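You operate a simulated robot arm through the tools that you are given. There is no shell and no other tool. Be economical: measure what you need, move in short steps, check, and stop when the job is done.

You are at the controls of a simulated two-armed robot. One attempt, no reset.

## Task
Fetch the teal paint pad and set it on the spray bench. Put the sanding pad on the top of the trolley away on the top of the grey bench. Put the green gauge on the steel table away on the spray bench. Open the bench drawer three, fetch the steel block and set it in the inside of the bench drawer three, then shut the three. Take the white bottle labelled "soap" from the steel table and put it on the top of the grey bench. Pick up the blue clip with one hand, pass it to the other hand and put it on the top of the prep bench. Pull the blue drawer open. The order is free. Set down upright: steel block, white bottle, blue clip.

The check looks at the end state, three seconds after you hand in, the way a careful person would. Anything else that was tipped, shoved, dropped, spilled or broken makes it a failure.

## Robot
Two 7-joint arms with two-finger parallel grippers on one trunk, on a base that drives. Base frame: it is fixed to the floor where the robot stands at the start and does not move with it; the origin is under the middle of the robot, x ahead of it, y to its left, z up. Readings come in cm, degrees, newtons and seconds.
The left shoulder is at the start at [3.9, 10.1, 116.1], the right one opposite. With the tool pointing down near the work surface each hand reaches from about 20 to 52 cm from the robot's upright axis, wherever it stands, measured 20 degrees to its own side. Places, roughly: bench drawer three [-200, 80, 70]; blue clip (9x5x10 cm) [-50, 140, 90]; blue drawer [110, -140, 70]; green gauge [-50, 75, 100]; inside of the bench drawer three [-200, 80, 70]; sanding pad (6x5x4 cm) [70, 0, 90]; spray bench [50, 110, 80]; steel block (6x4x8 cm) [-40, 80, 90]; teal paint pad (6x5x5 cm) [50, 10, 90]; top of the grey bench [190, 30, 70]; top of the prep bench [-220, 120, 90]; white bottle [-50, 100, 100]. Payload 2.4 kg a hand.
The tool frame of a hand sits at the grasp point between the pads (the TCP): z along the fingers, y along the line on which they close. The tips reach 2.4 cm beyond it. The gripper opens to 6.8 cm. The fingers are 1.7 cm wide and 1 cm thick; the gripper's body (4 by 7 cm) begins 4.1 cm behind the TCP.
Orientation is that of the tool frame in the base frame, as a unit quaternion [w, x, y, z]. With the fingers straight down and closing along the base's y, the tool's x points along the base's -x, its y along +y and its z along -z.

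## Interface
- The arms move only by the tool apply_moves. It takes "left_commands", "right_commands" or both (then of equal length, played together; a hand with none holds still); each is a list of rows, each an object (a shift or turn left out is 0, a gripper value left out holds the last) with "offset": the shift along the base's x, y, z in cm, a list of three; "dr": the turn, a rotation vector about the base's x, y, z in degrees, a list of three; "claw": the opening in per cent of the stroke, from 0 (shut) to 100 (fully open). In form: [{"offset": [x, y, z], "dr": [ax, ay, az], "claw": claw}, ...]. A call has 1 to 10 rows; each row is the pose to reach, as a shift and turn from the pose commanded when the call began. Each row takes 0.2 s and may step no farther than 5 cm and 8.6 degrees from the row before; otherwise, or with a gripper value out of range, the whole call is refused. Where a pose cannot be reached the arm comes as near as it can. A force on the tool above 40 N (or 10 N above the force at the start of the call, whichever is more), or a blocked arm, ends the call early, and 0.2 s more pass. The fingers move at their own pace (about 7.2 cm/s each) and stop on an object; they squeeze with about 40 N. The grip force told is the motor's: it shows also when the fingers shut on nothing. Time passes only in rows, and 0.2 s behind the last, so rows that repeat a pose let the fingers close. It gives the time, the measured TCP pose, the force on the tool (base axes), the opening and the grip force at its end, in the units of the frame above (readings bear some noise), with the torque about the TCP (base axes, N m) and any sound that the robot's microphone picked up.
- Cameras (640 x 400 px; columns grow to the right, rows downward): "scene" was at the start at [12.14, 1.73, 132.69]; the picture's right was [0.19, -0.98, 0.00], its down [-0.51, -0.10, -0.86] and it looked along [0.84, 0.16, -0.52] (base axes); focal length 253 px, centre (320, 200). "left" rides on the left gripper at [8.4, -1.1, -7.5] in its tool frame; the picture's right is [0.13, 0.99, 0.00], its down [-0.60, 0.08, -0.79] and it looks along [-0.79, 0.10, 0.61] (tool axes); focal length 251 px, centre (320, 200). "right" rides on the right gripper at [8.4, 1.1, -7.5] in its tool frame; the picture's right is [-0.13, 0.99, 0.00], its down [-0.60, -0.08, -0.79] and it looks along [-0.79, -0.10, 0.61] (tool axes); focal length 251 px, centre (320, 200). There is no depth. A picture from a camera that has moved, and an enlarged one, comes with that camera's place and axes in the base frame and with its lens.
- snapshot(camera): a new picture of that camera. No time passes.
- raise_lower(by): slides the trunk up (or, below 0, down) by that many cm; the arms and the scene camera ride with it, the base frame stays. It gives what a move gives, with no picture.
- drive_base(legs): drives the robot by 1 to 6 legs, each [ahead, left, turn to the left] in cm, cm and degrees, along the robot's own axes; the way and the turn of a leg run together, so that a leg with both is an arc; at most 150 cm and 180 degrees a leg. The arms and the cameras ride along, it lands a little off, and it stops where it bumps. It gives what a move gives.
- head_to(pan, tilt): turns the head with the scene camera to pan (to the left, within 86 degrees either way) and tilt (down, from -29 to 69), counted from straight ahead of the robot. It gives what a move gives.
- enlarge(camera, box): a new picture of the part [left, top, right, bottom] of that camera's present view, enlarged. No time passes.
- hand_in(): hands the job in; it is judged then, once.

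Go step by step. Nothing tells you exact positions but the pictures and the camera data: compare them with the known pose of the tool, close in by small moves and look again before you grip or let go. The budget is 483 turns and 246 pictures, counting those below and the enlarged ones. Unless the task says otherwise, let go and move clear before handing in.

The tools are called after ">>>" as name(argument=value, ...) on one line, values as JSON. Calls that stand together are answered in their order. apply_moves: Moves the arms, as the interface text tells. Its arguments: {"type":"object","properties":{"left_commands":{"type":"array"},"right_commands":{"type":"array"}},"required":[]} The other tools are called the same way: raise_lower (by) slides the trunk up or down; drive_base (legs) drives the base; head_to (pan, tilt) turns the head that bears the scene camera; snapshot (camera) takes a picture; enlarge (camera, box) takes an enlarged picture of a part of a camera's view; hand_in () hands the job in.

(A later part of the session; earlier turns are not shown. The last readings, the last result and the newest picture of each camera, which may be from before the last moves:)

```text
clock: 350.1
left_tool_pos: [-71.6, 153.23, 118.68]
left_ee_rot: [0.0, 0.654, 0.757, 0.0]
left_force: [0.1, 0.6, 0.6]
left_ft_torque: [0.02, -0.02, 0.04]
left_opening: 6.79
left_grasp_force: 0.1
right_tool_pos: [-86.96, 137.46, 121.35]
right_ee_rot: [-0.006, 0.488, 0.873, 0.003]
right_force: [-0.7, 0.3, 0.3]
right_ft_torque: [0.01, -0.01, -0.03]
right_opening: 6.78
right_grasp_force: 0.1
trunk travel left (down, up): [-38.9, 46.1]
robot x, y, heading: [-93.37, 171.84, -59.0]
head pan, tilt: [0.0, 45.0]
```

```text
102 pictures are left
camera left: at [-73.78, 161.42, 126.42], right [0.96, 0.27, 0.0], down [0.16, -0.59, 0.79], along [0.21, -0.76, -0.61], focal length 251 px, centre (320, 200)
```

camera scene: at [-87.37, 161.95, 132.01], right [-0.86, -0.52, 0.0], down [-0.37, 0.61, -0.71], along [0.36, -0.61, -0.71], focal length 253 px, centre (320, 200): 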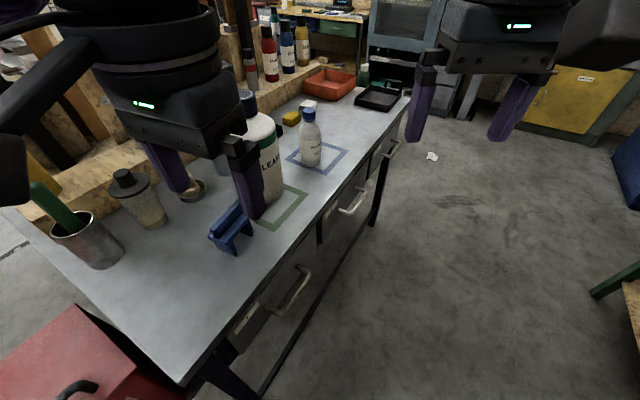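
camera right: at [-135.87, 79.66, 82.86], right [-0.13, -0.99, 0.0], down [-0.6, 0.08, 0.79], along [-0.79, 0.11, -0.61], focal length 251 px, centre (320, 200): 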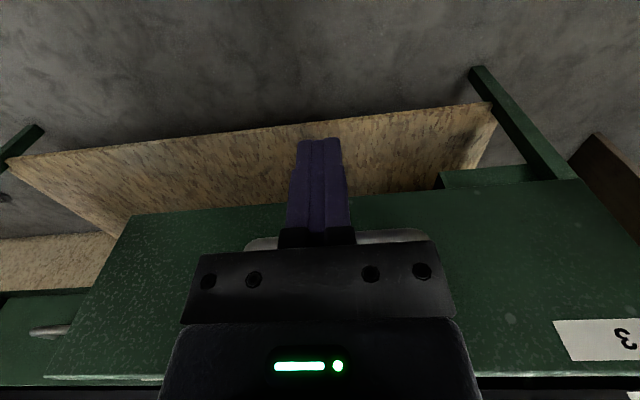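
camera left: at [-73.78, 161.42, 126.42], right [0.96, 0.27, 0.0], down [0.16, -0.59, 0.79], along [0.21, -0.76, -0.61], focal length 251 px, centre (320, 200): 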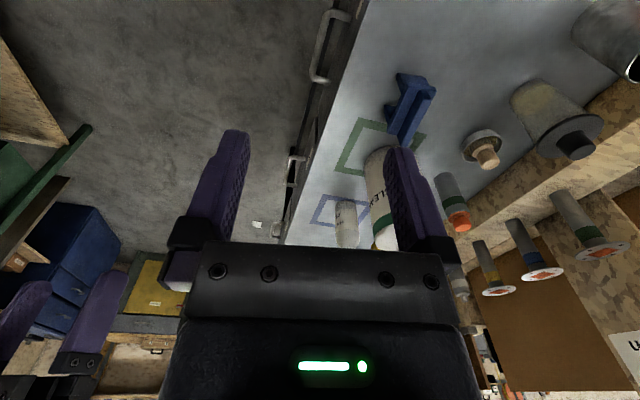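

>>> apply_moves(left_commands=[{"offset": [4, -1.5, -1]}, {"offset": [8, -3, -2.5]}, {"offset": [12, -4.5, -4]}, {"offset": [15, -6, -7]}, {"offset": [15.5, -6, -11]}])

>>> snapshot(camera="left")

>>> snapshot(camera="scene")

```text
clock: 351.3
left_tool_pos: [-55.88, 147.25, 107.65]
left_ee_rot: [0.0, 0.655, 0.756, 0.0]
left_force: [0.0, 0.0, -0.1]
left_ft_torque: [0.01, 0.03, -0.02]
left_opening: 6.8
left_grasp_force: 0.2
right_tool_pos: [-87.05, 137.32, 121.27]
right_ee_rot: [-0.007, 0.488, 0.873, 0.002]
right_force: [0.4, 0.1, -0.6]
right_ft_torque: [0.01, 0.02, 0.0]
right_opening: 6.79
right_grasp_force: 0.0
trunk travel left (down, up): [-38.9, 46.1]
robot x, y, heading: [-92.91, 171.98, -58.7]
head pan, tilt: [0.0, 45.0]
```

```text
101 pictures are left
camera left: at [-58.18, 155.39, 115.33], right [0.96, 0.27, 0.0], down [0.16, -0.59, 0.79], along [0.21, -0.76, -0.61], focal length 251 px, centre (320, 200)
```

left: 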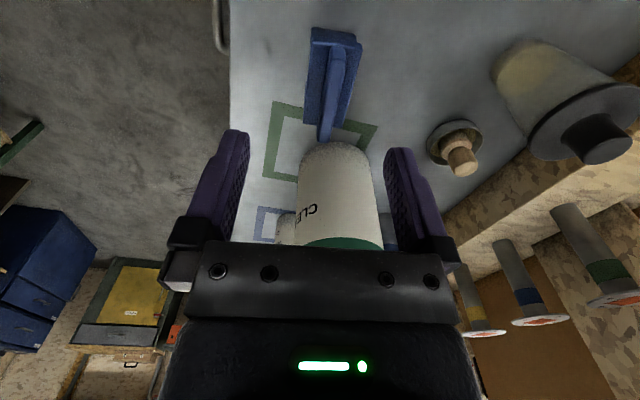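

```text
100 pictures are left
camera scene: at [-87.35, 161.95, 132.01], right [-0.86, -0.52, 0.0], down [-0.37, 0.61, -0.71], along [0.36, -0.61, -0.71], focal length 253 px, centre (320, 200)
```

scene: 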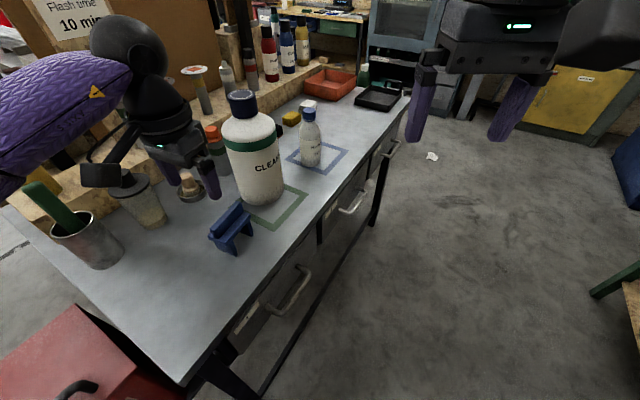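

>>> enlarge(camera="left", box=[270, 15, 390, 155])

```text
2.86 times, centred on (330, 85) of left
camera zoom: at [-58.18, 155.39, 115.33], right [0.96, 0.27, 0.0], down [0.16, -0.59, 0.79], along [0.21, -0.76, -0.61], focal length 718 px, centre (291, 529)
```

zoom: 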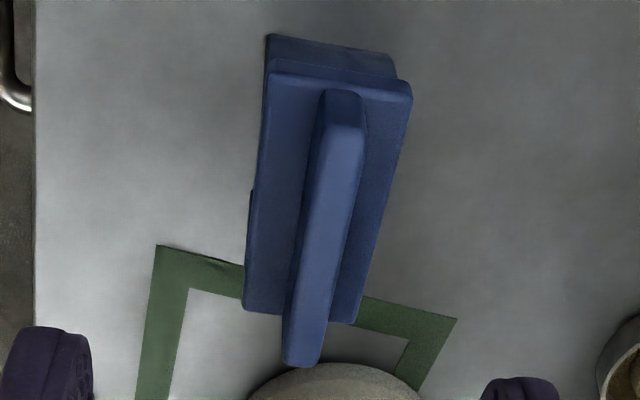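

The clip is a 9×5 plate with a thin fin on top: fin from (-54.1, 147.3) to (-52.9, 139), top z≈93.6. I'll lower the left fingers around its near (left) part.

>>> apply_moves(left_commands=[{"offset": [1, -1, -3]}, {"offset": [2, -1.8, -7]}, {"offset": [2, -1.8, -10]}])

>>> snapshot(camera="left")

```text
clock: 352.1
left_tool_pos: [-54.08, 145.4, 97.82]
left_ee_rot: [0.0, 0.654, 0.756, 0.0]
left_force: [0.2, 0.0, 0.7]
left_ft_torque: [-0.04, -0.02, -0.01]
left_opening: 6.79
left_grasp_force: 0.0
right_tool_pos: [-87.08, 137.44, 121.3]
right_ee_rot: [-0.006, 0.488, 0.873, 0.003]
right_force: [-0.2, 1.6, -0.6]
right_ft_torque: [0.02, -0.01, 0.03]
right_opening: 6.78
right_grasp_force: 0.0
trunk travel left (down, up): [-38.9, 46.1]
robot x, y, heading: [-93.09, 171.14, -59.0]
head pan, tilt: [0.0, 45.0]
```

```text
98 pictures are left
camera left: at [-56.33, 153.58, 105.49], right [0.96, 0.27, 0.0], down [0.16, -0.59, 0.79], along [0.21, -0.76, -0.61], focal length 251 px, centre (320, 200)
```

left: 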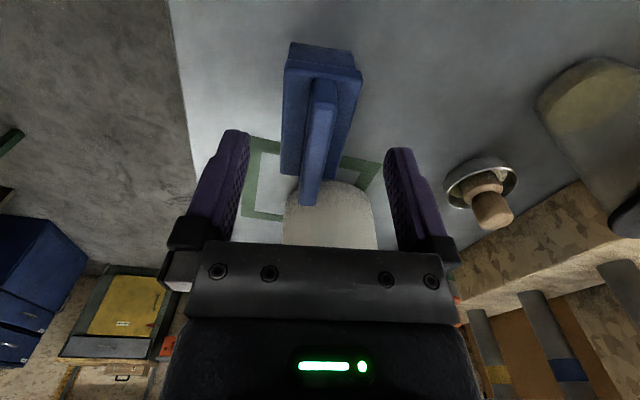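

>>> apply_moves(left_commands=[{"offset": [0.1, 0, -1]}, {"offset": [0.1, 0, -2]}])

>>> enlarge(camera="left", box=[200, 40, 420, 260])

>>> enlarge(camera="scene", box=[150, 150, 310, 260])

```text
clock: 352.7
left_tool_pos: [-53.9, 145.37, 95.79]
left_ee_rot: [0.001, 0.654, 0.756, 0.001]
left_force: [-0.3, 0.0, 0.0]
left_ft_torque: [0.02, 0.01, 0.01]
left_opening: 6.8
left_grasp_force: 0.1
right_tool_pos: [-87.05, 137.5, 121.33]
right_ee_rot: [-0.007, 0.488, 0.873, 0.003]
right_force: [-0.7, -0.3, -0.7]
right_ft_torque: [0.02, 0.0, -0.02]
right_opening: 6.81
right_grasp_force: 0.0
trunk travel left (down, up): [-38.9, 46.1]
robot x, y, heading: [-93.23, 171.87, -58.9]
head pan, tilt: [0.0, 45.0]
```

```text
1.82 times, centred on (310, 150) of left
camera zoom: at [-56.18, 153.57, 103.39], right [0.96, 0.27, 0.0], down [0.16, -0.59, 0.79], along [0.21, -0.76, -0.61], focal length 457 px, centre (338, 291)
```

zoom: 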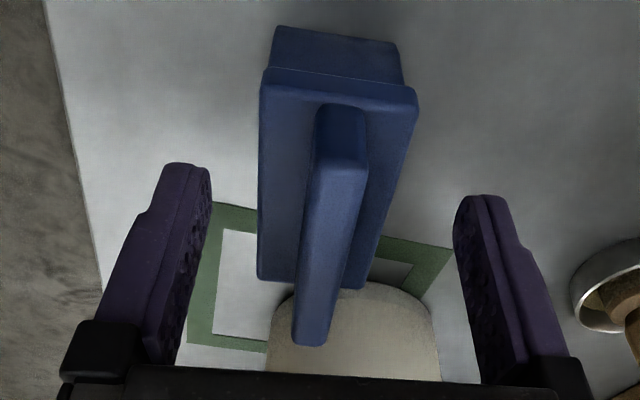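

```text
3.64 times, centred on (230, 205) of scene
camera zoom: at [-87.36, 161.95, 132.01], right [-0.86, -0.52, 0.0], down [-0.37, 0.61, -0.71], along [0.36, -0.61, -0.71], focal length 921 px, centre (647, 182)
```

zoom: 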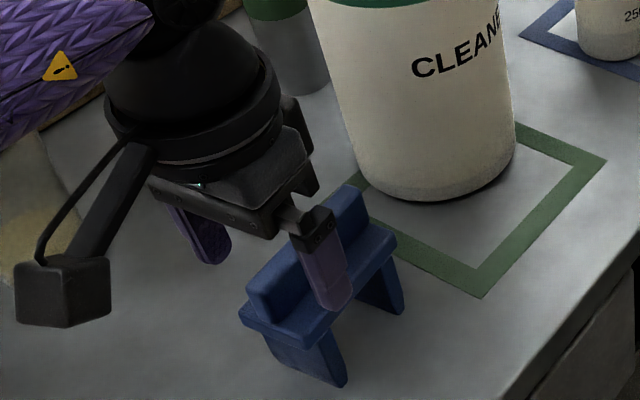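

The open fingers fit outside the 5 cm plate, so I'll grip the plate itself at its sides. Lowering in small steps.

>>> apply_moves(left_commands=[{"offset": [0, 0, -1]}, {"offset": [0, 0, -2]}, {"offset": [0, 0, -2.6]}, {"offset": [0, 0, -3.2]}, {"offset": [0, 0, -3.8]}])

>>> enlarge(camera="left", box=[200, 40, 420, 260])

>>> enlarge(camera="scene", box=[150, 150, 310, 260])

```text
clock: 353.9
left_tool_pos: [-53.93, 145.42, 91.92]
left_ee_rot: [0.0, 0.654, 0.756, 0.001]
left_force: [-0.6, -0.4, 0.6]
left_ft_torque: [0.01, 0.01, 0.0]
left_opening: 6.8
left_grasp_force: 0.1
right_tool_pos: [-87.09, 137.41, 121.44]
right_ee_rot: [-0.006, 0.488, 0.873, 0.003]
right_force: [0.6, 0.2, -0.3]
right_ft_torque: [0.0, 0.0, -0.06]
right_opening: 6.83
right_grasp_force: 0.0
trunk travel left (down, up): [-38.9, 46.1]
robot x, y, heading: [-93.16, 171.7, -59.0]
head pan, tilt: [0.0, 45.0]
```

```text
1.82 times, centred on (310, 150) of left
camera zoom: at [-56.11, 153.58, 99.59], right [0.96, 0.27, 0.0], down [0.16, -0.59, 0.79], along [0.22, -0.76, -0.61], focal length 457 px, centre (338, 291)
```

zoom: 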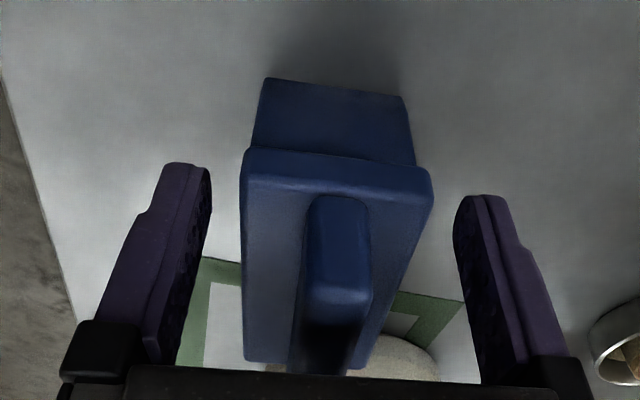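

```text
3.64 times, centred on (230, 205) of scene
camera zoom: at [-87.36, 161.95, 132.01], right [-0.86, -0.52, 0.0], down [-0.37, 0.61, -0.71], along [0.36, -0.61, -0.71], focal length 921 px, centre (647, 182)
```

zoom: 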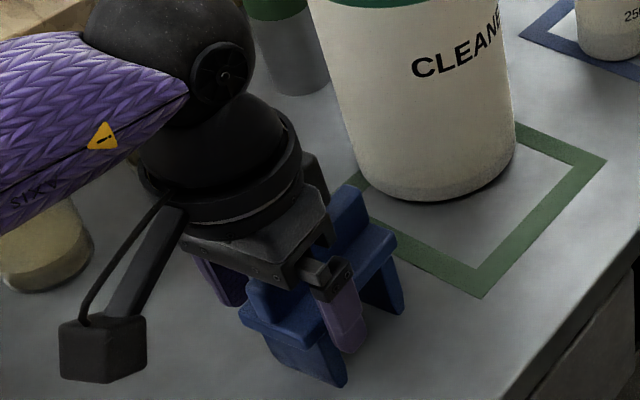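

>>> apply_moves(left_commands=[{"claw": 0}, {"claw": 0}, {"claw": 0}])

>>> apply_moves(left_commands=[{"offset": [0, 0, 3]}])

>>> enlarge(camera="left", box=[200, 40, 420, 260])

>>> enlarge(camera="scene", box=[150, 150, 310, 260])

```text
clock: 354.7
left_tool_pos: [-53.9, 145.5, 92.1]
left_ee_rot: [0.0, 0.654, 0.756, 0.0]
left_force: [-1.9, 0.3, 2.0]
left_ft_torque: [0.04, 0.16, -0.01]
left_opening: 4.54
left_grasp_force: 40.5
right_tool_pos: [-86.95, 137.39, 121.34]
right_ee_rot: [-0.006, 0.488, 0.873, 0.003]
right_force: [0.2, -0.9, 0.0]
right_ft_torque: [-0.03, -0.02, 0.01]
right_opening: 6.79
right_grasp_force: 0.0
trunk travel left (down, up): [-38.9, 46.1]
robot x, y, heading: [-92.94, 171.45, -58.8]
head pan, tilt: [0.0, 45.0]
```

```text
clock: 355.1
left_tool_pos: [-54.1, 145.54, 94.88]
left_ee_rot: [0.001, 0.654, 0.756, 0.001]
left_force: [1.0, -0.2, -1.2]
left_ft_torque: [0.03, -0.01, -0.01]
left_opening: 4.58
left_grasp_force: 39.7
right_tool_pos: [-87.14, 137.5, 121.25]
right_ee_rot: [-0.006, 0.488, 0.873, 0.002]
right_force: [-0.1, 0.0, -0.3]
right_ft_torque: [0.01, -0.03, -0.04]
right_opening: 6.82
right_grasp_force: 0.0
trunk travel left (down, up): [-38.9, 46.1]
robot x, y, heading: [-92.93, 171.42, -58.9]
head pan, tilt: [0.0, 45.0]
```

```text
1.82 times, centred on (310, 150) of left
camera zoom: at [-56.25, 153.72, 102.62], right [0.96, 0.27, 0.0], down [0.16, -0.59, 0.79], along [0.22, -0.76, -0.61], focal length 457 px, centre (338, 291)
```

zoom: 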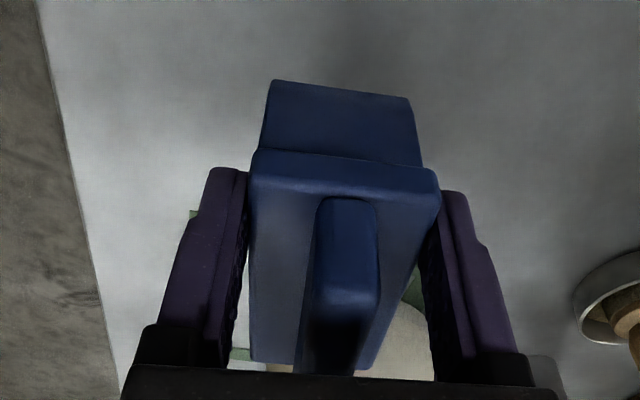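

```text
3.64 times, centred on (230, 205) of scene
camera zoom: at [-87.37, 161.95, 132.01], right [-0.86, -0.52, 0.0], down [-0.37, 0.61, -0.71], along [0.36, -0.61, -0.71], focal length 921 px, centre (647, 182)
```

zoom: 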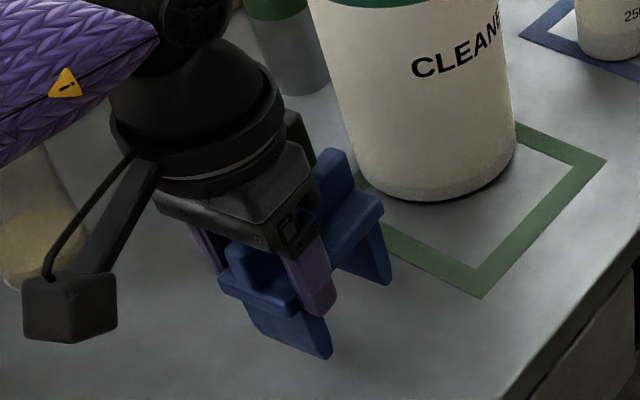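

The plate is firmly held (4.6 cm). Lifting high and backing away from the table.

>>> apply_moves(left_commands=[{"offset": [0, 0, 4.5]}, {"offset": [-0.5, 0.5, 9]}, {"offset": [-1, 1, 13.5]}, {"offset": [-1, 2, 18]}, {"offset": [-3, 4, 20]}, {"offset": [-6, 6, 20]}, {"offset": [-9, 8, 20]}])

>>> drive_base(legs=[[-25, 0, 0]])

>>> snapshot(camera="scene")

```text
clock: 356.7
left_tool_pos: [-63.1, 153.52, 114.95]
left_ee_rot: [0.001, 0.654, 0.756, 0.0]
left_force: [0.2, -0.6, -0.1]
left_ft_torque: [0.05, -0.03, 0.03]
left_opening: 4.57
left_grasp_force: 40.2
right_tool_pos: [-87.03, 137.36, 121.37]
right_ee_rot: [-0.007, 0.487, 0.873, 0.003]
right_force: [0.8, -0.4, -0.5]
right_ft_torque: [-0.01, -0.01, 0.01]
right_opening: 6.79
right_grasp_force: 0.0
trunk travel left (down, up): [-38.9, 46.1]
robot x, y, heading: [-93.07, 171.9, -59.0]
head pan, tilt: [0.0, 45.0]
```

```text
clock: 358.5
left_tool_pos: [-75.82, 174.74, 115.0]
left_ee_rot: [0.0, 0.655, 0.756, 0.001]
left_force: [-0.2, 0.0, -0.8]
left_ft_torque: [-0.02, -0.01, 0.01]
left_opening: 4.58
left_grasp_force: 40.0
right_tool_pos: [-100.05, 158.92, 121.38]
right_ee_rot: [-0.006, 0.488, 0.873, 0.003]
right_force: [-1.1, 1.0, -0.3]
right_ft_torque: [-0.01, -0.01, -0.04]
right_opening: 6.79
right_grasp_force: 0.0
trunk travel left (down, up): [-38.9, 46.1]
robot x, y, heading: [-106.2, 192.99, -59.0]
head pan, tilt: [0.0, 45.0]
```

```text
91 pictures are left
camera scene: at [-100.29, 183.41, 132.02], right [-0.86, -0.52, 0.0], down [-0.36, 0.61, -0.71], along [0.36, -0.61, -0.71], focal length 253 px, centre (320, 200)
```

scene: 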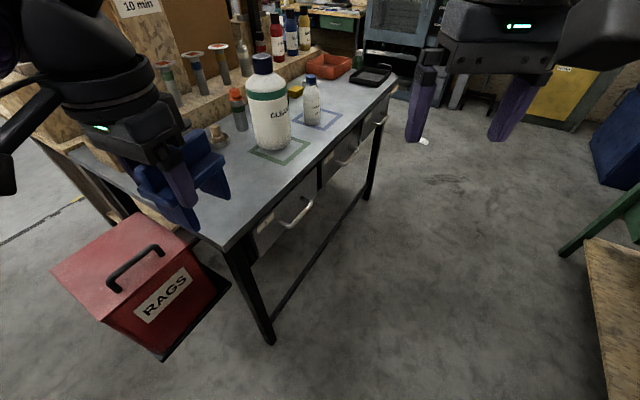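

>>> drive_base(legs=[[0, 0, -121]])

>>> apply_moves(left_commands=[{"dr": [0, 0, -8.2]}, {"dr": [0, 0, -16.4]}, {"dr": [0, 0, -24.6]}, {"dr": [0, 0, -32.8]}, {"dr": [0, 0, -41]}, {"dr": [0, 0, -49.2]}, {"dr": [0, 0, -57.4]}, {"dr": [0, 0, -65.6]}])

>>> snapshot(camera="scene")

```text
clock: 363.9
left_tool_pos: [-136.73, 175.99, 114.96]
left_ee_rot: [-0.001, 0.983, -0.185, 0.001]
left_force: [-0.1, -0.3, -2.5]
left_ft_torque: [0.01, -0.02, 0.01]
left_opening: 4.58
left_grasp_force: 39.9
right_tool_pos: [-138.7, 204.93, 121.36]
right_ee_rot: [-0.001, 1.0, 0.018, 0.007]
right_force: [1.2, 0.5, -0.1]
right_ft_torque: [0.0, -0.02, 0.03]
right_opening: 6.81
right_grasp_force: 0.1
trunk travel left (down, up): [-38.9, 46.1]
robot x, y, heading: [-105.99, 192.72, -178.6]
head pan, tilt: [0.0, 45.0]
```

```text
clock: 365.7
left_tool_pos: [-129.33, 182.17, 113.77]
left_ee_rot: [0.001, 0.726, -0.687, -0.001]
left_force: [0.4, 0.7, -1.0]
left_ft_torque: [0.0, 0.01, -0.01]
left_opening: 4.57
left_grasp_force: 40.0
left hand out of reach, approached as far as the arm can: row 5, 6, 7, 8
right_tool_pos: [-138.79, 204.83, 121.24]
right_ee_rot: [-0.001, 1.0, 0.017, 0.007]
right_force: [-0.6, -0.1, -0.2]
right_ft_torque: [0.01, -0.01, 0.01]
right_opening: 6.81
right_grasp_force: 0.0
trunk travel left (down, up): [-38.9, 46.1]
robot x, y, heading: [-106.06, 193.39, -178.3]
head pan, tilt: [0.0, 45.0]
```

```text
90 pictures are left
camera scene: at [-117.62, 192.89, 132.01], right [-0.03, 1.0, 0.0], down [0.71, 0.02, -0.71], along [-0.71, -0.02, -0.71], focal length 253 px, centre (320, 200)
```

scene: 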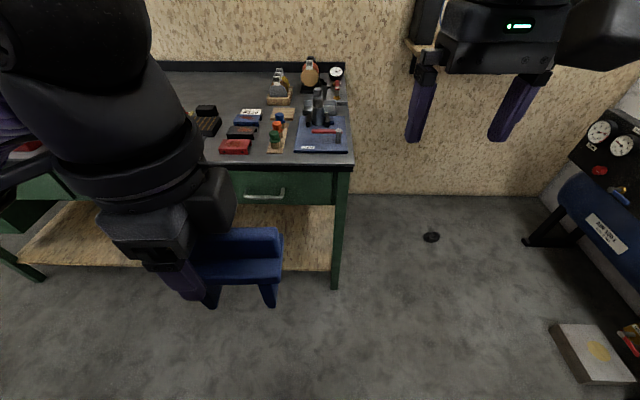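

The clip's free end now points to my right. Now turning the right hand to point left (tilted 20° below horizontal), a bit off to the side.

>>> apply_moves(right_commands=[{"offset": [0, 1, 0], "dr": [-4.2, -4.2, -6]}, {"offset": [0, 2, 0], "dr": [-8.4, -8.4, -12]}, {"offset": [0, 3, 0], "dr": [-12.6, -12.6, -18]}, {"offset": [0, 4, 0], "dr": [-16.8, -16.8, -24]}, {"offset": [0, 5, 0], "dr": [-21, -21, -30]}, {"offset": [0, 6, 0], "dr": [-25.2, -25.2, -36]}, {"offset": [0, 7, 0], "dr": [-29.4, -29.4, -42]}, {"offset": [0, 8, 0], "dr": [-33.6, -33.6, -48]}, {"offset": [0, 8, 0], "dr": [-37.8, -37.8, -54]}, {"offset": [0, 8, 0], "dr": [-42, -42, -60]}])

>>> snapshot(camera="scene")

```text
clock: 367.9
left_tool_pos: [-129.32, 182.18, 113.55]
left_ee_rot: [0.001, 0.727, -0.687, -0.001]
left_force: [0.6, -0.2, -0.7]
left_ft_torque: [0.01, -0.02, 0.01]
left_opening: 4.55
left_grasp_force: 40.2
right_tool_pos: [-138.66, 212.96, 121.33]
right_ee_rot: [0.343, 0.746, -0.463, 0.334]
right_force: [0.3, -0.4, 0.1]
right_ft_torque: [0.0, -0.01, 0.02]
right_opening: 6.81
right_grasp_force: 0.0
trunk travel left (down, up): [-38.9, 46.1]
robot x, y, heading: [-105.63, 193.37, -178.1]
head pan, tilt: [0.0, 45.0]
```

```text
89 pictures are left
camera scene: at [-117.62, 192.9, 132.01], right [-0.03, 1.0, 0.0], down [0.71, 0.02, -0.71], along [-0.71, -0.02, -0.71], focal length 253 px, centre (320, 200)
```

scene: 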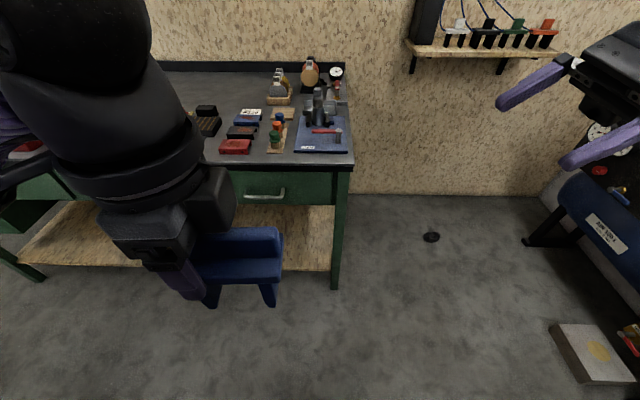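

>>> apply_moves(right_commands=[{"dr": [-4.2, -4.2, -6]}, {"dr": [-8.4, -8.4, -12]}, {"dr": [-12.4, -12.4, -17.6]}])

>>> snapshot(camera="right")

>>> snapshot(camera="scene")

```text
clock: 368.7
left_tool_pos: [-129.38, 182.18, 113.67]
left_ee_rot: [0.001, 0.726, -0.687, -0.001]
left_force: [-0.9, -0.3, -1.5]
left_ft_torque: [-0.06, 0.0, 0.01]
left_opening: 4.56
left_grasp_force: 39.7
right_tool_pos: [-138.64, 213.05, 121.32]
right_ee_rot: [0.417, 0.585, -0.566, 0.405]
right_force: [-0.6, 0.3, -0.9]
right_ft_torque: [-0.01, -0.02, -0.01]
right_opening: 6.79
right_grasp_force: 0.1
trunk travel left (down, up): [-38.9, 46.1]
robot x, y, heading: [-105.89, 193.4, -178.5]
head pan, tilt: [0.0, 45.0]
```

```text
88 pictures are left
camera right: at [-139.29, 217.43, 131.79], right [-1.0, 0.03, -0.09], down [0.06, 0.95, -0.31], along [0.08, -0.32, -0.95], focal length 251 px, centre (320, 200)
```

right: 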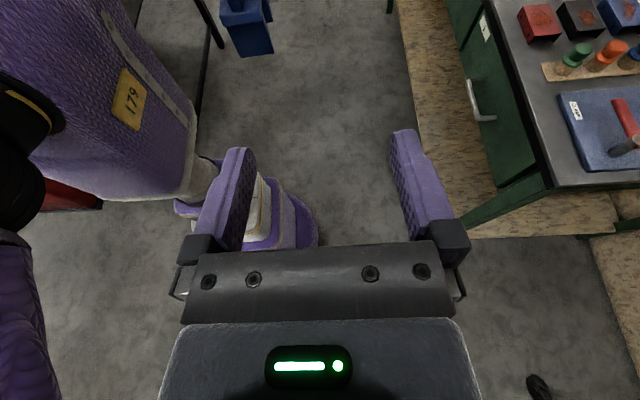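

```text
87 pictures are left
camera scene: at [-117.61, 192.89, 132.01], right [-0.03, 1.0, 0.0], down [0.71, 0.02, -0.71], along [-0.71, -0.02, -0.71], focal length 253 px, centre (320, 200)
```

scene: 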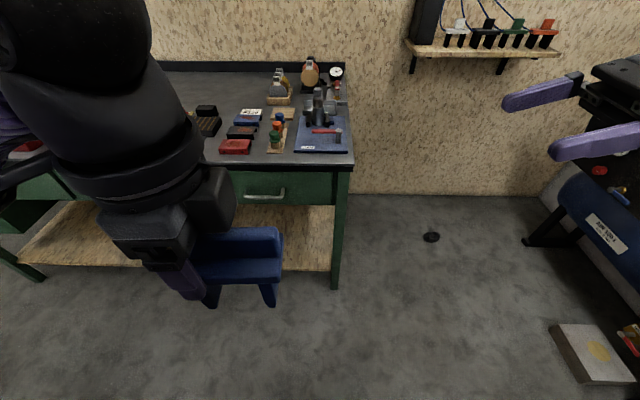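

The right hand points left as wanted. Bring it near the clip's free end and look.

>>> apply_moves(right_commands=[{"offset": [3, -2, -1]}, {"offset": [6, -4, -2]}, {"offset": [8.9, -6, -3]}, {"offset": [8.9, -10, -4]}, {"offset": [8.9, -14, -4.8]}])

>>> snapshot(camera="right")

>>> snapshot(camera="scene")

>>> snapshot(camera="left")

```text
clock: 369.9
left_tool_pos: [-129.24, 182.2, 113.72]
left_ee_rot: [0.002, 0.726, -0.687, 0.0]
left_force: [-0.1, 0.0, -1.7]
left_ft_torque: [-0.06, -0.02, -0.01]
left_opening: 4.54
left_grasp_force: 39.8
right_tool_pos: [-129.61, 198.81, 116.6]
right_ee_rot: [0.417, 0.586, -0.565, 0.403]
right_force: [0.3, -0.3, 0.6]
right_ft_torque: [0.0, -0.04, -0.03]
right_opening: 6.78
right_grasp_force: 0.0
trunk travel left (down, up): [-38.9, 46.1]
robot x, y, heading: [-105.61, 192.98, -178.4]
head pan, tilt: [0.0, 45.0]
```

```text
86 pictures are left
camera right: at [-130.32, 203.4, 127.08], right [-1.0, 0.03, -0.09], down [0.05, 0.95, -0.31], along [0.08, -0.32, -0.95], focal length 251 px, centre (320, 200)
```

right: 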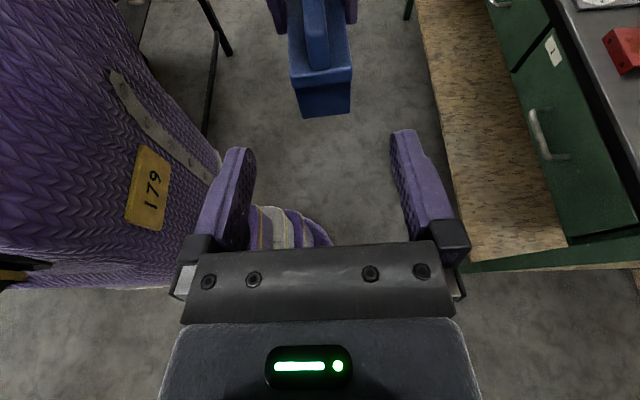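

```text
85 pictures are left
camera scene: at [-117.64, 192.84, 132.01], right [-0.03, 1.0, 0.0], down [0.71, 0.02, -0.71], along [-0.71, -0.02, -0.71], focal length 253 px, centre (320, 200)
```

scene: 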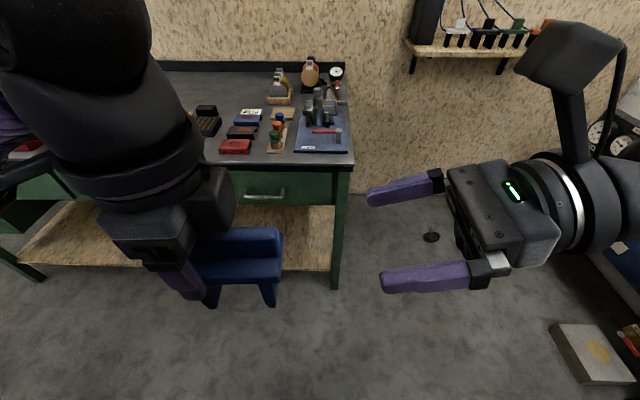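

```text
84 pictures are left
camera left: at [-127.66, 173.78, 121.34], right [-0.98, -0.18, 0.0], down [-0.11, 0.6, 0.79], along [-0.15, 0.78, -0.61], focal length 251 px, centre (320, 200)
```

left: 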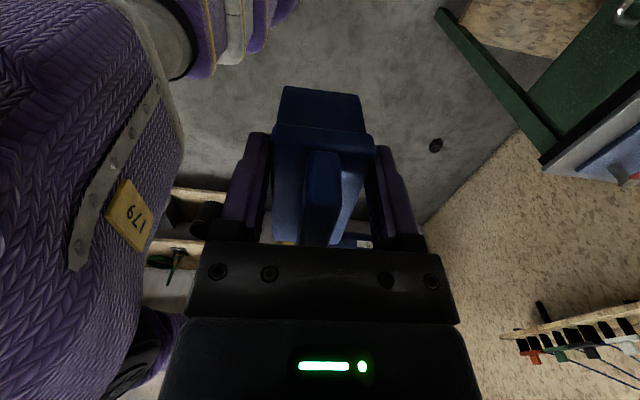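

The fin's free end is at about y 188.8, z 113–115.4, in line with the right fingers. Approaching.

>>> apply_moves(right_commands=[{"offset": [0, -2.5, -0.8]}, {"offset": [0, -5, -1.6]}, {"offset": [0, -6.5, -1.8]}])

>>> snapshot(camera="right")

>>> enlarge(camera="scene", box=[160, 160, 460, 320])

```text
clock: 370.7
left_tool_pos: [-129.37, 182.27, 113.57]
left_ee_rot: [0.001, 0.727, -0.686, -0.001]
left_force: [-0.2, 0.5, -0.7]
left_ft_torque: [-0.04, -0.02, 0.02]
left_opening: 4.56
left_grasp_force: 40.5
right_tool_pos: [-129.65, 192.43, 114.71]
right_ee_rot: [0.416, 0.586, -0.565, 0.405]
right_force: [0.1, 0.1, 0.1]
right_ft_torque: [-0.01, -0.03, -0.03]
right_opening: 6.82
right_grasp_force: 0.0
trunk travel left (down, up): [-38.9, 46.1]
robot x, y, heading: [-105.99, 193.4, -178.4]
head pan, tilt: [0.0, 45.0]
```

```text
83 pictures are left
camera right: at [-130.37, 196.85, 125.22], right [-1.0, 0.03, -0.09], down [0.06, 0.95, -0.31], along [0.08, -0.32, -0.95], focal length 251 px, centre (320, 200)
```

right: 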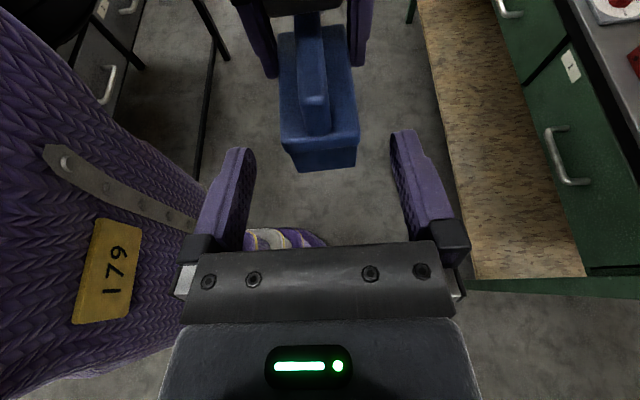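

```text
2.13 times, centred on (310, 240) of scene
camera zoom: at [-117.62, 192.87, 132.01], right [-0.03, 1.0, 0.0], down [0.71, 0.02, -0.71], along [-0.71, -0.02, -0.71], focal length 540 px, centre (341, 115)
```

zoom: 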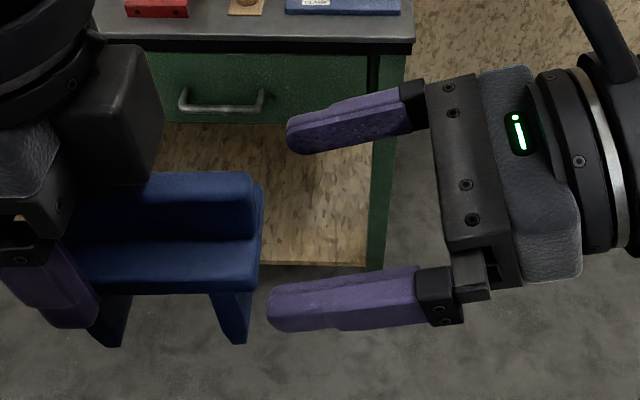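

>>> apply_moves(right_commands=[{"offset": [0.1, -1, 0.3]}, {"offset": [0.1, -2.3, 0.4]}, {"offset": [0.1, -3.5, 0.4]}])

>>> snapshot(camera="right")

>>> enlarge(camera="scene", box=[160, 160, 460, 320])

```text
clock: 371.5
left_tool_pos: [-129.37, 182.15, 113.63]
left_ee_rot: [0.001, 0.726, -0.687, -0.001]
left_force: [0.0, -0.3, -2.3]
left_ft_torque: [-0.04, 0.02, 0.0]
left_opening: 4.55
left_grasp_force: 39.7
right_tool_pos: [-129.68, 188.9, 115.07]
right_ee_rot: [0.416, 0.586, -0.565, 0.405]
right_force: [-0.2, 0.7, 0.3]
right_ft_torque: [-0.05, 0.01, 0.02]
right_opening: 6.78
right_grasp_force: 0.0
trunk travel left (down, up): [-38.9, 46.1]
robot x, y, heading: [-105.86, 193.23, -178.7]
head pan, tilt: [0.0, 45.0]
```

```text
81 pictures are left
camera right: at [-130.29, 193.33, 125.53], right [-1.0, 0.03, -0.09], down [0.06, 0.95, -0.31], along [0.08, -0.32, -0.95], focal length 251 px, centre (320, 200)
```

right: 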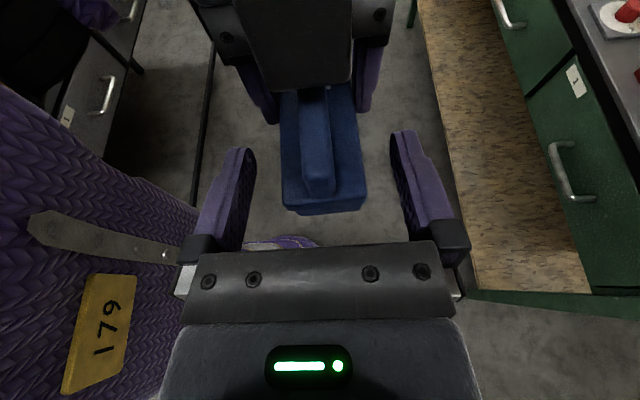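

```text
2.13 times, centred on (310, 240) of scene
camera zoom: at [-117.63, 192.87, 132.01], right [-0.03, 1.0, 0.0], down [0.71, 0.02, -0.71], along [-0.71, -0.02, -0.71], focal length 540 px, centre (341, 115)
```

zoom: 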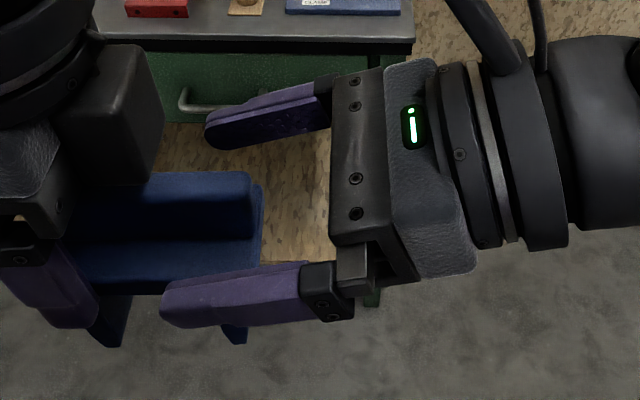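

>>> apply_moves(right_commands=[{"claw": 0}, {"claw": 0}, {"claw": 0}, {"claw": 0}, {"claw": 0}])

>>> snapshot(camera="right")

```text
clock: 372.7
left_tool_pos: [-129.25, 182.19, 113.74]
left_ee_rot: [0.001, 0.727, -0.687, -0.001]
left_force: [-4.2, 0.6, -2.1]
left_ft_torque: [-0.19, 0.51, -0.57]
left_opening: 4.55
left_grasp_force: 40.7
right_tool_pos: [-129.56, 188.82, 115.03]
right_ee_rot: [0.416, 0.586, -0.566, 0.404]
right_force: [4.1, -0.9, 2.9]
right_ft_torque: [0.07, -0.57, 0.87]
right_opening: 1.43
right_grasp_force: 34.3
trunk travel left (down, up): [-38.9, 46.1]
robot x, y, heading: [-105.98, 193.44, -178.5]
head pan, tilt: [0.0, 45.0]
```

```text
79 pictures are left
camera right: at [-130.26, 193.35, 125.53], right [-1.0, 0.03, -0.09], down [0.05, 0.95, -0.31], along [0.08, -0.32, -0.95], focal length 251 px, centre (320, 200)
```

right: 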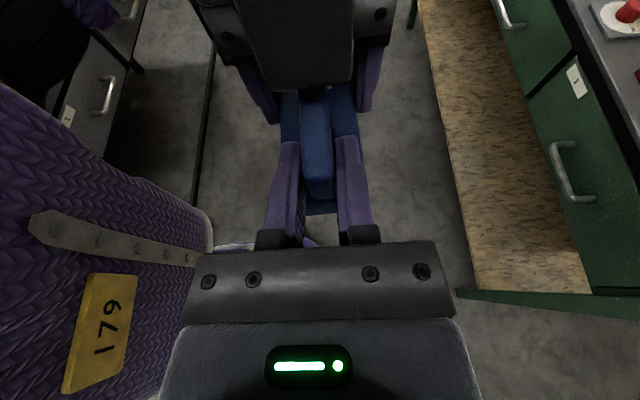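

The right hand has the fin (1.4 cm). Releasing with the left and lifting it clear.

>>> apply_moves(left_commands=[{"claw": 100}, {"claw": 100}, {"claw": 100}, {"offset": [0, 0, 2]}, {"offset": [0, -1, 5]}, {"offset": [0, -3, 8.5]}, {"offset": [0, -6, 12]}, {"offset": [0, -10, 13]}])

>>> snapshot(camera="right")

>>> snapshot(camera="scene")

```text
clock: 374.5
left_tool_pos: [-123.84, 179.88, 122.43]
left_ee_rot: [0.001, 0.727, -0.687, 0.001]
left_force: [0.1, 0.5, -0.2]
left_ft_torque: [0.02, 0.0, 0.01]
left_opening: 6.79
left_grasp_force: 0.0
left hand out of reach, approached as far as the arm can: row 4, 5, 6, 7, 8
right_tool_pos: [-129.67, 188.88, 115.03]
right_ee_rot: [0.416, 0.587, -0.565, 0.404]
right_force: [-0.4, 0.1, 0.2]
right_ft_torque: [0.06, 0.02, -0.01]
right_opening: 1.39
right_grasp_force: 33.3
trunk travel left (down, up): [-38.9, 46.1]
robot x, y, heading: [-105.91, 193.31, -178.5]
head pan, tilt: [0.0, 45.0]
```

```text
78 pictures are left
camera right: at [-130.27, 193.35, 125.54], right [-1.0, 0.03, -0.09], down [0.06, 0.95, -0.31], along [0.08, -0.32, -0.95], focal length 251 px, centre (320, 200)
```

right: 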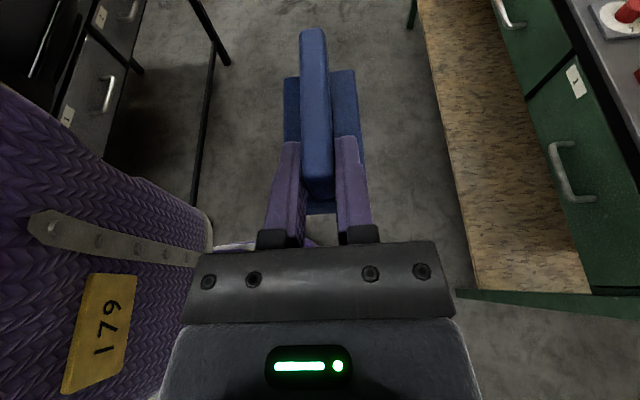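

```text
77 pictures are left
camera scene: at [-117.61, 192.87, 132.01], right [-0.03, 1.0, 0.0], down [0.71, 0.02, -0.71], along [-0.71, -0.02, -0.71], focal length 253 px, centre (320, 200)
```

scene: 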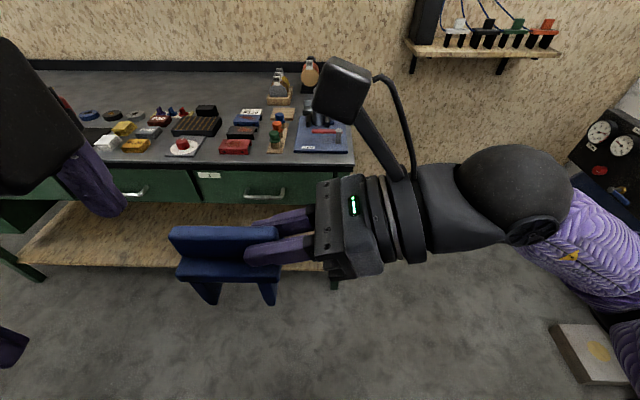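

Handover done: the right hand alone holds the clip upright. For placing, I'll swing the right hand to point forward so the clip's long side goes front-to-back.

>>> apply_moves(right_commands=[{"offset": [-2, 2, 0], "dr": [0, 0, -8.5]}, {"offset": [-4, 4, 0], "dr": [0, 0, -17]}, {"offset": [-6, 6, 0], "dr": [0, 0, -25.5]}, {"offset": [-8, 8, 0], "dr": [0, 0, -34]}, {"offset": [-11, 9, 0], "dr": [0, 0, -42.5]}, {"offset": [-14, 10, 0], "dr": [0, 0, -51]}, {"offset": [-17, 11, 0], "dr": [0, 0, -59.5]}, {"offset": [-20, 12, 0], "dr": [0, 0, -68]}, {"offset": [-22, 13, 0], "dr": [0, 0, -76.5]}, {"offset": [-24, 14, 0], "dr": [0, 0, -85]}])

>>> snapshot(camera="scene")

```text
clock: 376.7
left_tool_pos: [-123.88, 179.92, 122.49]
left_ee_rot: [0.001, 0.726, -0.688, 0.0]
left_force: [0.4, -0.2, 0.1]
left_ft_torque: [-0.03, -0.04, 0.0]
left_opening: 6.78
left_grasp_force: 0.0
right_tool_pos: [-153.76, 202.85, 114.91]
right_ee_rot: [-0.58, -0.05, 0.813, -0.016]
right_force: [0.2, 0.2, -0.8]
right_ft_torque: [-0.02, -0.07, 0.04]
right_opening: 1.35
right_grasp_force: 33.9
trunk travel left (down, up): [-38.9, 46.1]
robot x, y, heading: [-106.16, 193.01, -178.7]
head pan, tilt: [0.0, 45.0]
```

```text
76 pictures are left
camera scene: at [-117.63, 192.91, 132.01], right [-0.03, 1.0, 0.0], down [0.71, 0.02, -0.71], along [-0.71, -0.02, -0.71], focal length 253 px, centre (320, 200)
```

scene: 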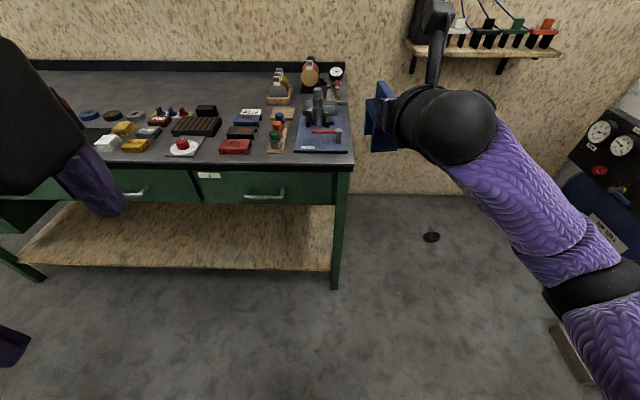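

>>> drive_base(legs=[[0, 45, -1.3]])

>>> head_to(pan=-10, tilt=38)

>>> snapshot(camera="scene")

>>> enlarge(camera="scene", box=[120, 80, 440, 240])

```text
clock: 379.4
left_tool_pos: [-123.53, 134.67, 122.43]
left_ee_rot: [0.0, 0.72, -0.694, -0.001]
left_force: [-0.5, 0.8, -0.6]
left_ft_torque: [0.03, 0.03, 0.02]
left_opening: 6.8
left_grasp_force: 0.0
right_tool_pos: [-152.86, 158.05, 114.98]
right_ee_rot: [-0.579, -0.043, 0.814, -0.011]
right_force: [0.5, -0.4, 0.0]
right_ft_torque: [0.0, -0.06, -0.03]
right_opening: 1.37
right_grasp_force: 33.1
trunk travel left (down, up): [-38.9, 46.1]
robot x, y, heading: [-104.86, 147.49, -179.6]
head pan, tilt: [0.0, 45.0]
```

```text
clock: 380.2
left_tool_pos: [-123.38, 134.68, 122.46]
left_ee_rot: [0.0, 0.719, -0.695, 0.0]
left_force: [-1.0, -0.1, 0.3]
left_ft_torque: [0.06, 0.02, 0.01]
left_opening: 6.81
left_grasp_force: 0.1
right_tool_pos: [-152.85, 158.21, 115.04]
right_ee_rot: [-0.58, -0.042, 0.814, -0.01]
right_force: [-0.4, 0.4, -0.5]
right_ft_torque: [0.0, -0.08, -0.01]
right_opening: 1.36
right_grasp_force: 33.0
trunk travel left (down, up): [-38.9, 46.1]
robot x, y, heading: [-104.92, 147.34, -180.0]
head pan, tilt: [-10.0, 38.0]
```

```text
75 pictures are left
camera scene: at [-117.27, 149.05, 133.03], right [0.17, 0.99, 0.0], down [0.61, -0.1, -0.79], along [-0.78, 0.13, -0.62], focal length 253 px, centre (320, 200)
```

scene: 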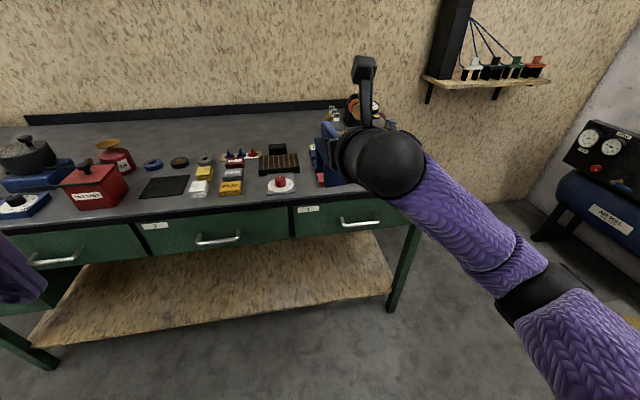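

```text
2.00 times, centred on (280, 160) of scene
camera zoom: at [-117.27, 149.05, 133.03], right [0.17, 0.99, 0.0], down [0.61, -0.1, -0.79], along [-0.78, 0.13, -0.62], focal length 506 px, centre (400, 280)
```

zoom: 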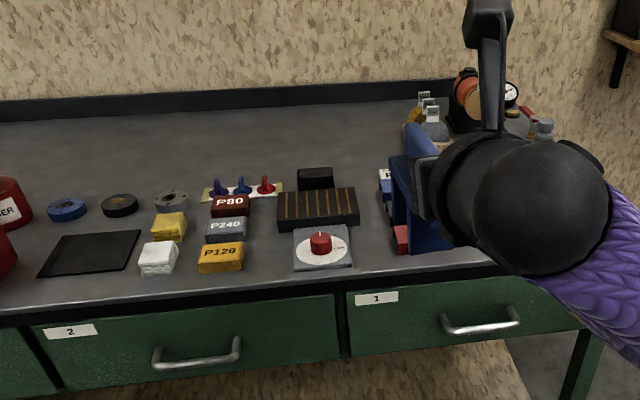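

Behind the front row, at about x −218, the bench top is clear. I'll line up with y≈139 and approach, reaching over the low blocks.

>>> drive_base(legs=[[0, 19, 0], [38, 0, 0]])

>>> head_to(pan=-12, tilt=42)

>>> snapshot(camera="scene")

>>> snapshot(camera="right")

```text
clock: 383.7
left_tool_pos: [-160.84, 115.81, 122.41]
left_ee_rot: [0.0, 0.718, -0.696, 0.001]
left_force: [-0.1, 0.7, 0.0]
left_ft_torque: [-0.02, -0.03, -0.01]
left_opening: 6.8
left_grasp_force: 0.1
right_tool_pos: [-190.12, 139.29, 114.89]
right_ee_rot: [-0.579, -0.041, 0.814, -0.01]
right_force: [0.2, 0.4, -0.7]
right_ft_torque: [0.02, -0.04, 0.0]
right_opening: 1.33
right_grasp_force: 33.3
trunk travel left (down, up): [-38.9, 46.1]
robot x, y, heading: [-142.66, 128.55, -179.9]
head pan, tilt: [-10.0, 38.0]
```

```text
clock: 384.3
left_tool_pos: [-160.77, 115.8, 122.42]
left_ee_rot: [-0.001, 0.718, -0.696, 0.0]
left_force: [0.3, 0.6, 0.3]
left_ft_torque: [0.0, 0.0, 0.01]
left_opening: 6.78
left_grasp_force: 0.1
right_tool_pos: [-190.1, 139.46, 115.01]
right_ee_rot: [-0.58, -0.041, 0.814, -0.01]
right_force: [0.0, -0.5, 0.1]
right_ft_torque: [0.04, -0.08, 0.02]
right_opening: 1.33
right_grasp_force: 33.3
trunk travel left (down, up): [-38.9, 46.1]
robot x, y, heading: [-142.18, 128.34, -180.0]
head pan, tilt: [-12.0, 42.0]
```

```text
73 pictures are left
camera scene: at [-154.28, 130.43, 132.44], right [0.2, 0.98, 0.0], down [0.66, -0.14, -0.74], along [-0.73, 0.15, -0.67], focal length 253 px, centre (320, 200)
```

scene: 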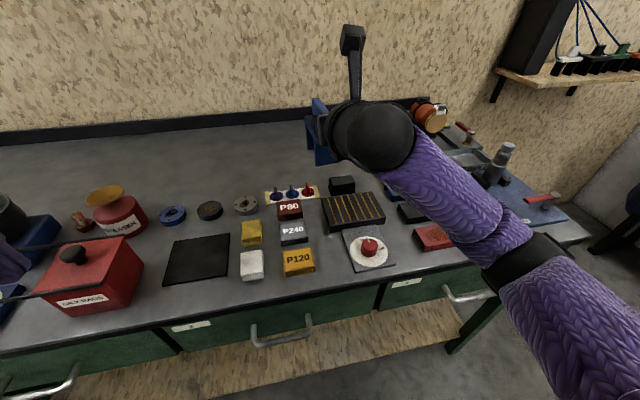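

```text
72 pictures are left
camera right: at [-185.71, 140.68, 125.46], right [-0.04, 1.0, -0.09], down [0.95, 0.01, -0.31], along [-0.31, -0.1, -0.95], focal length 251 px, centre (320, 200)
```

right: 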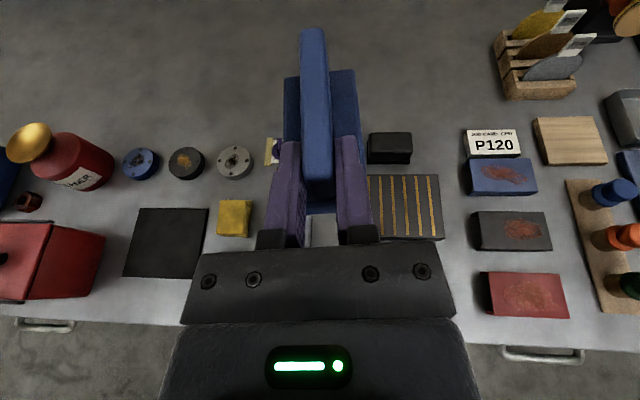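

The wrist camera shows the clear back area beyond x≈-214. The lane at y≈155 has only thin plates beneath the wrist, so I'll shift there.

>>> drive_base(legs=[[0, -15.5, 0], [11, 0, 0]])

>>> apply_moves(right_commands=[{"offset": [-4, 0, 0], "dr": [0, 0, -2]}, {"offset": [-8, 0, -1], "dr": [0, 0, -4]}, {"offset": [-12, 0, -2], "dr": [0, 0, -4]}, {"offset": [-16, 0, -3], "dr": [0, 0, -4]}])

>>> snapshot(camera="right")

>>> snapshot(camera="scene")

```text
clock: 386.5
left_tool_pos: [-171.85, 131.14, 122.47]
left_ee_rot: [0.0, 0.717, -0.697, -0.001]
left_force: [-0.7, -0.4, -0.4]
left_ft_torque: [0.0, -0.03, 0.01]
left_opening: 6.8
left_grasp_force: 0.0
right_tool_pos: [-201.08, 154.96, 114.9]
right_ee_rot: [-0.579, -0.039, 0.814, -0.008]
right_force: [-0.1, 0.5, 0.3]
right_ft_torque: [0.0, -0.1, -0.03]
right_opening: 1.33
right_grasp_force: 33.8
trunk travel left (down, up): [-38.9, 46.1]
robot x, y, heading: [-153.57, 143.82, 180.1]
head pan, tilt: [-12.0, 42.0]
```

```text
clock: 387.5
left_tool_pos: [-171.84, 131.1, 122.41]
left_ee_rot: [-0.001, 0.717, -0.697, -0.001]
left_force: [0.1, 0.6, 0.4]
left_ft_torque: [0.04, 0.0, 0.0]
left_opening: 6.8
left_grasp_force: 0.0
right_tool_pos: [-217.2, 154.7, 111.94]
right_ee_rot: [-0.58, -0.012, 0.814, 0.011]
right_force: [0.8, 0.5, -0.4]
right_ft_torque: [-0.01, -0.01, 0.01]
right_opening: 1.34
right_grasp_force: 33.8
trunk travel left (down, up): [-38.9, 46.1]
robot x, y, heading: [-153.46, 144.0, 180.0]
head pan, tilt: [-12.0, 42.0]
```

```text
71 pictures are left
camera right: at [-212.67, 155.64, 122.4], right [0.04, 1.0, -0.09], down [0.95, -0.06, -0.31], along [-0.32, -0.07, -0.95], focal length 251 px, centre (320, 200)
```

right: 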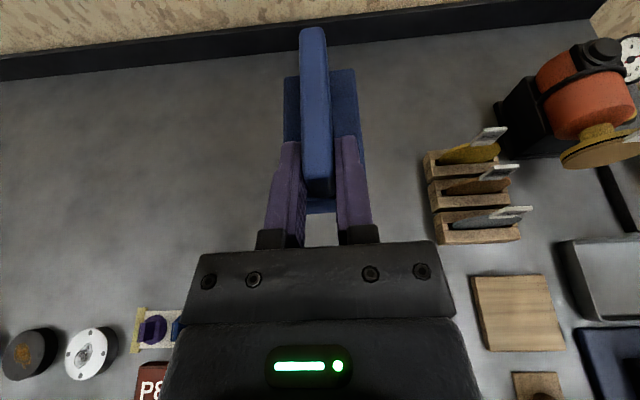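

```text
70 pictures are left
camera scene: at [-165.22, 145.73, 132.44], right [0.21, 0.98, 0.0], down [0.65, -0.14, -0.74], along [-0.73, 0.16, -0.67], focal length 253 px, centre (320, 200)
```

scene: 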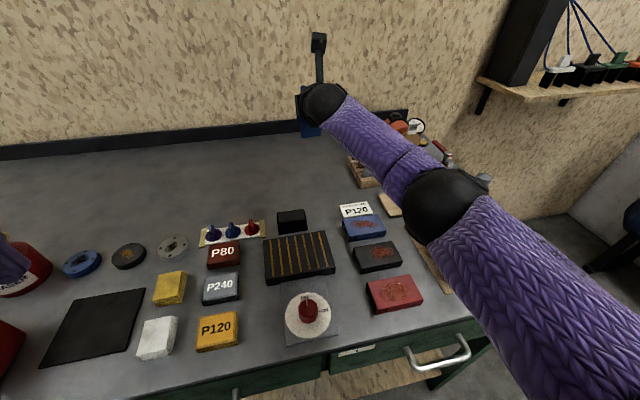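

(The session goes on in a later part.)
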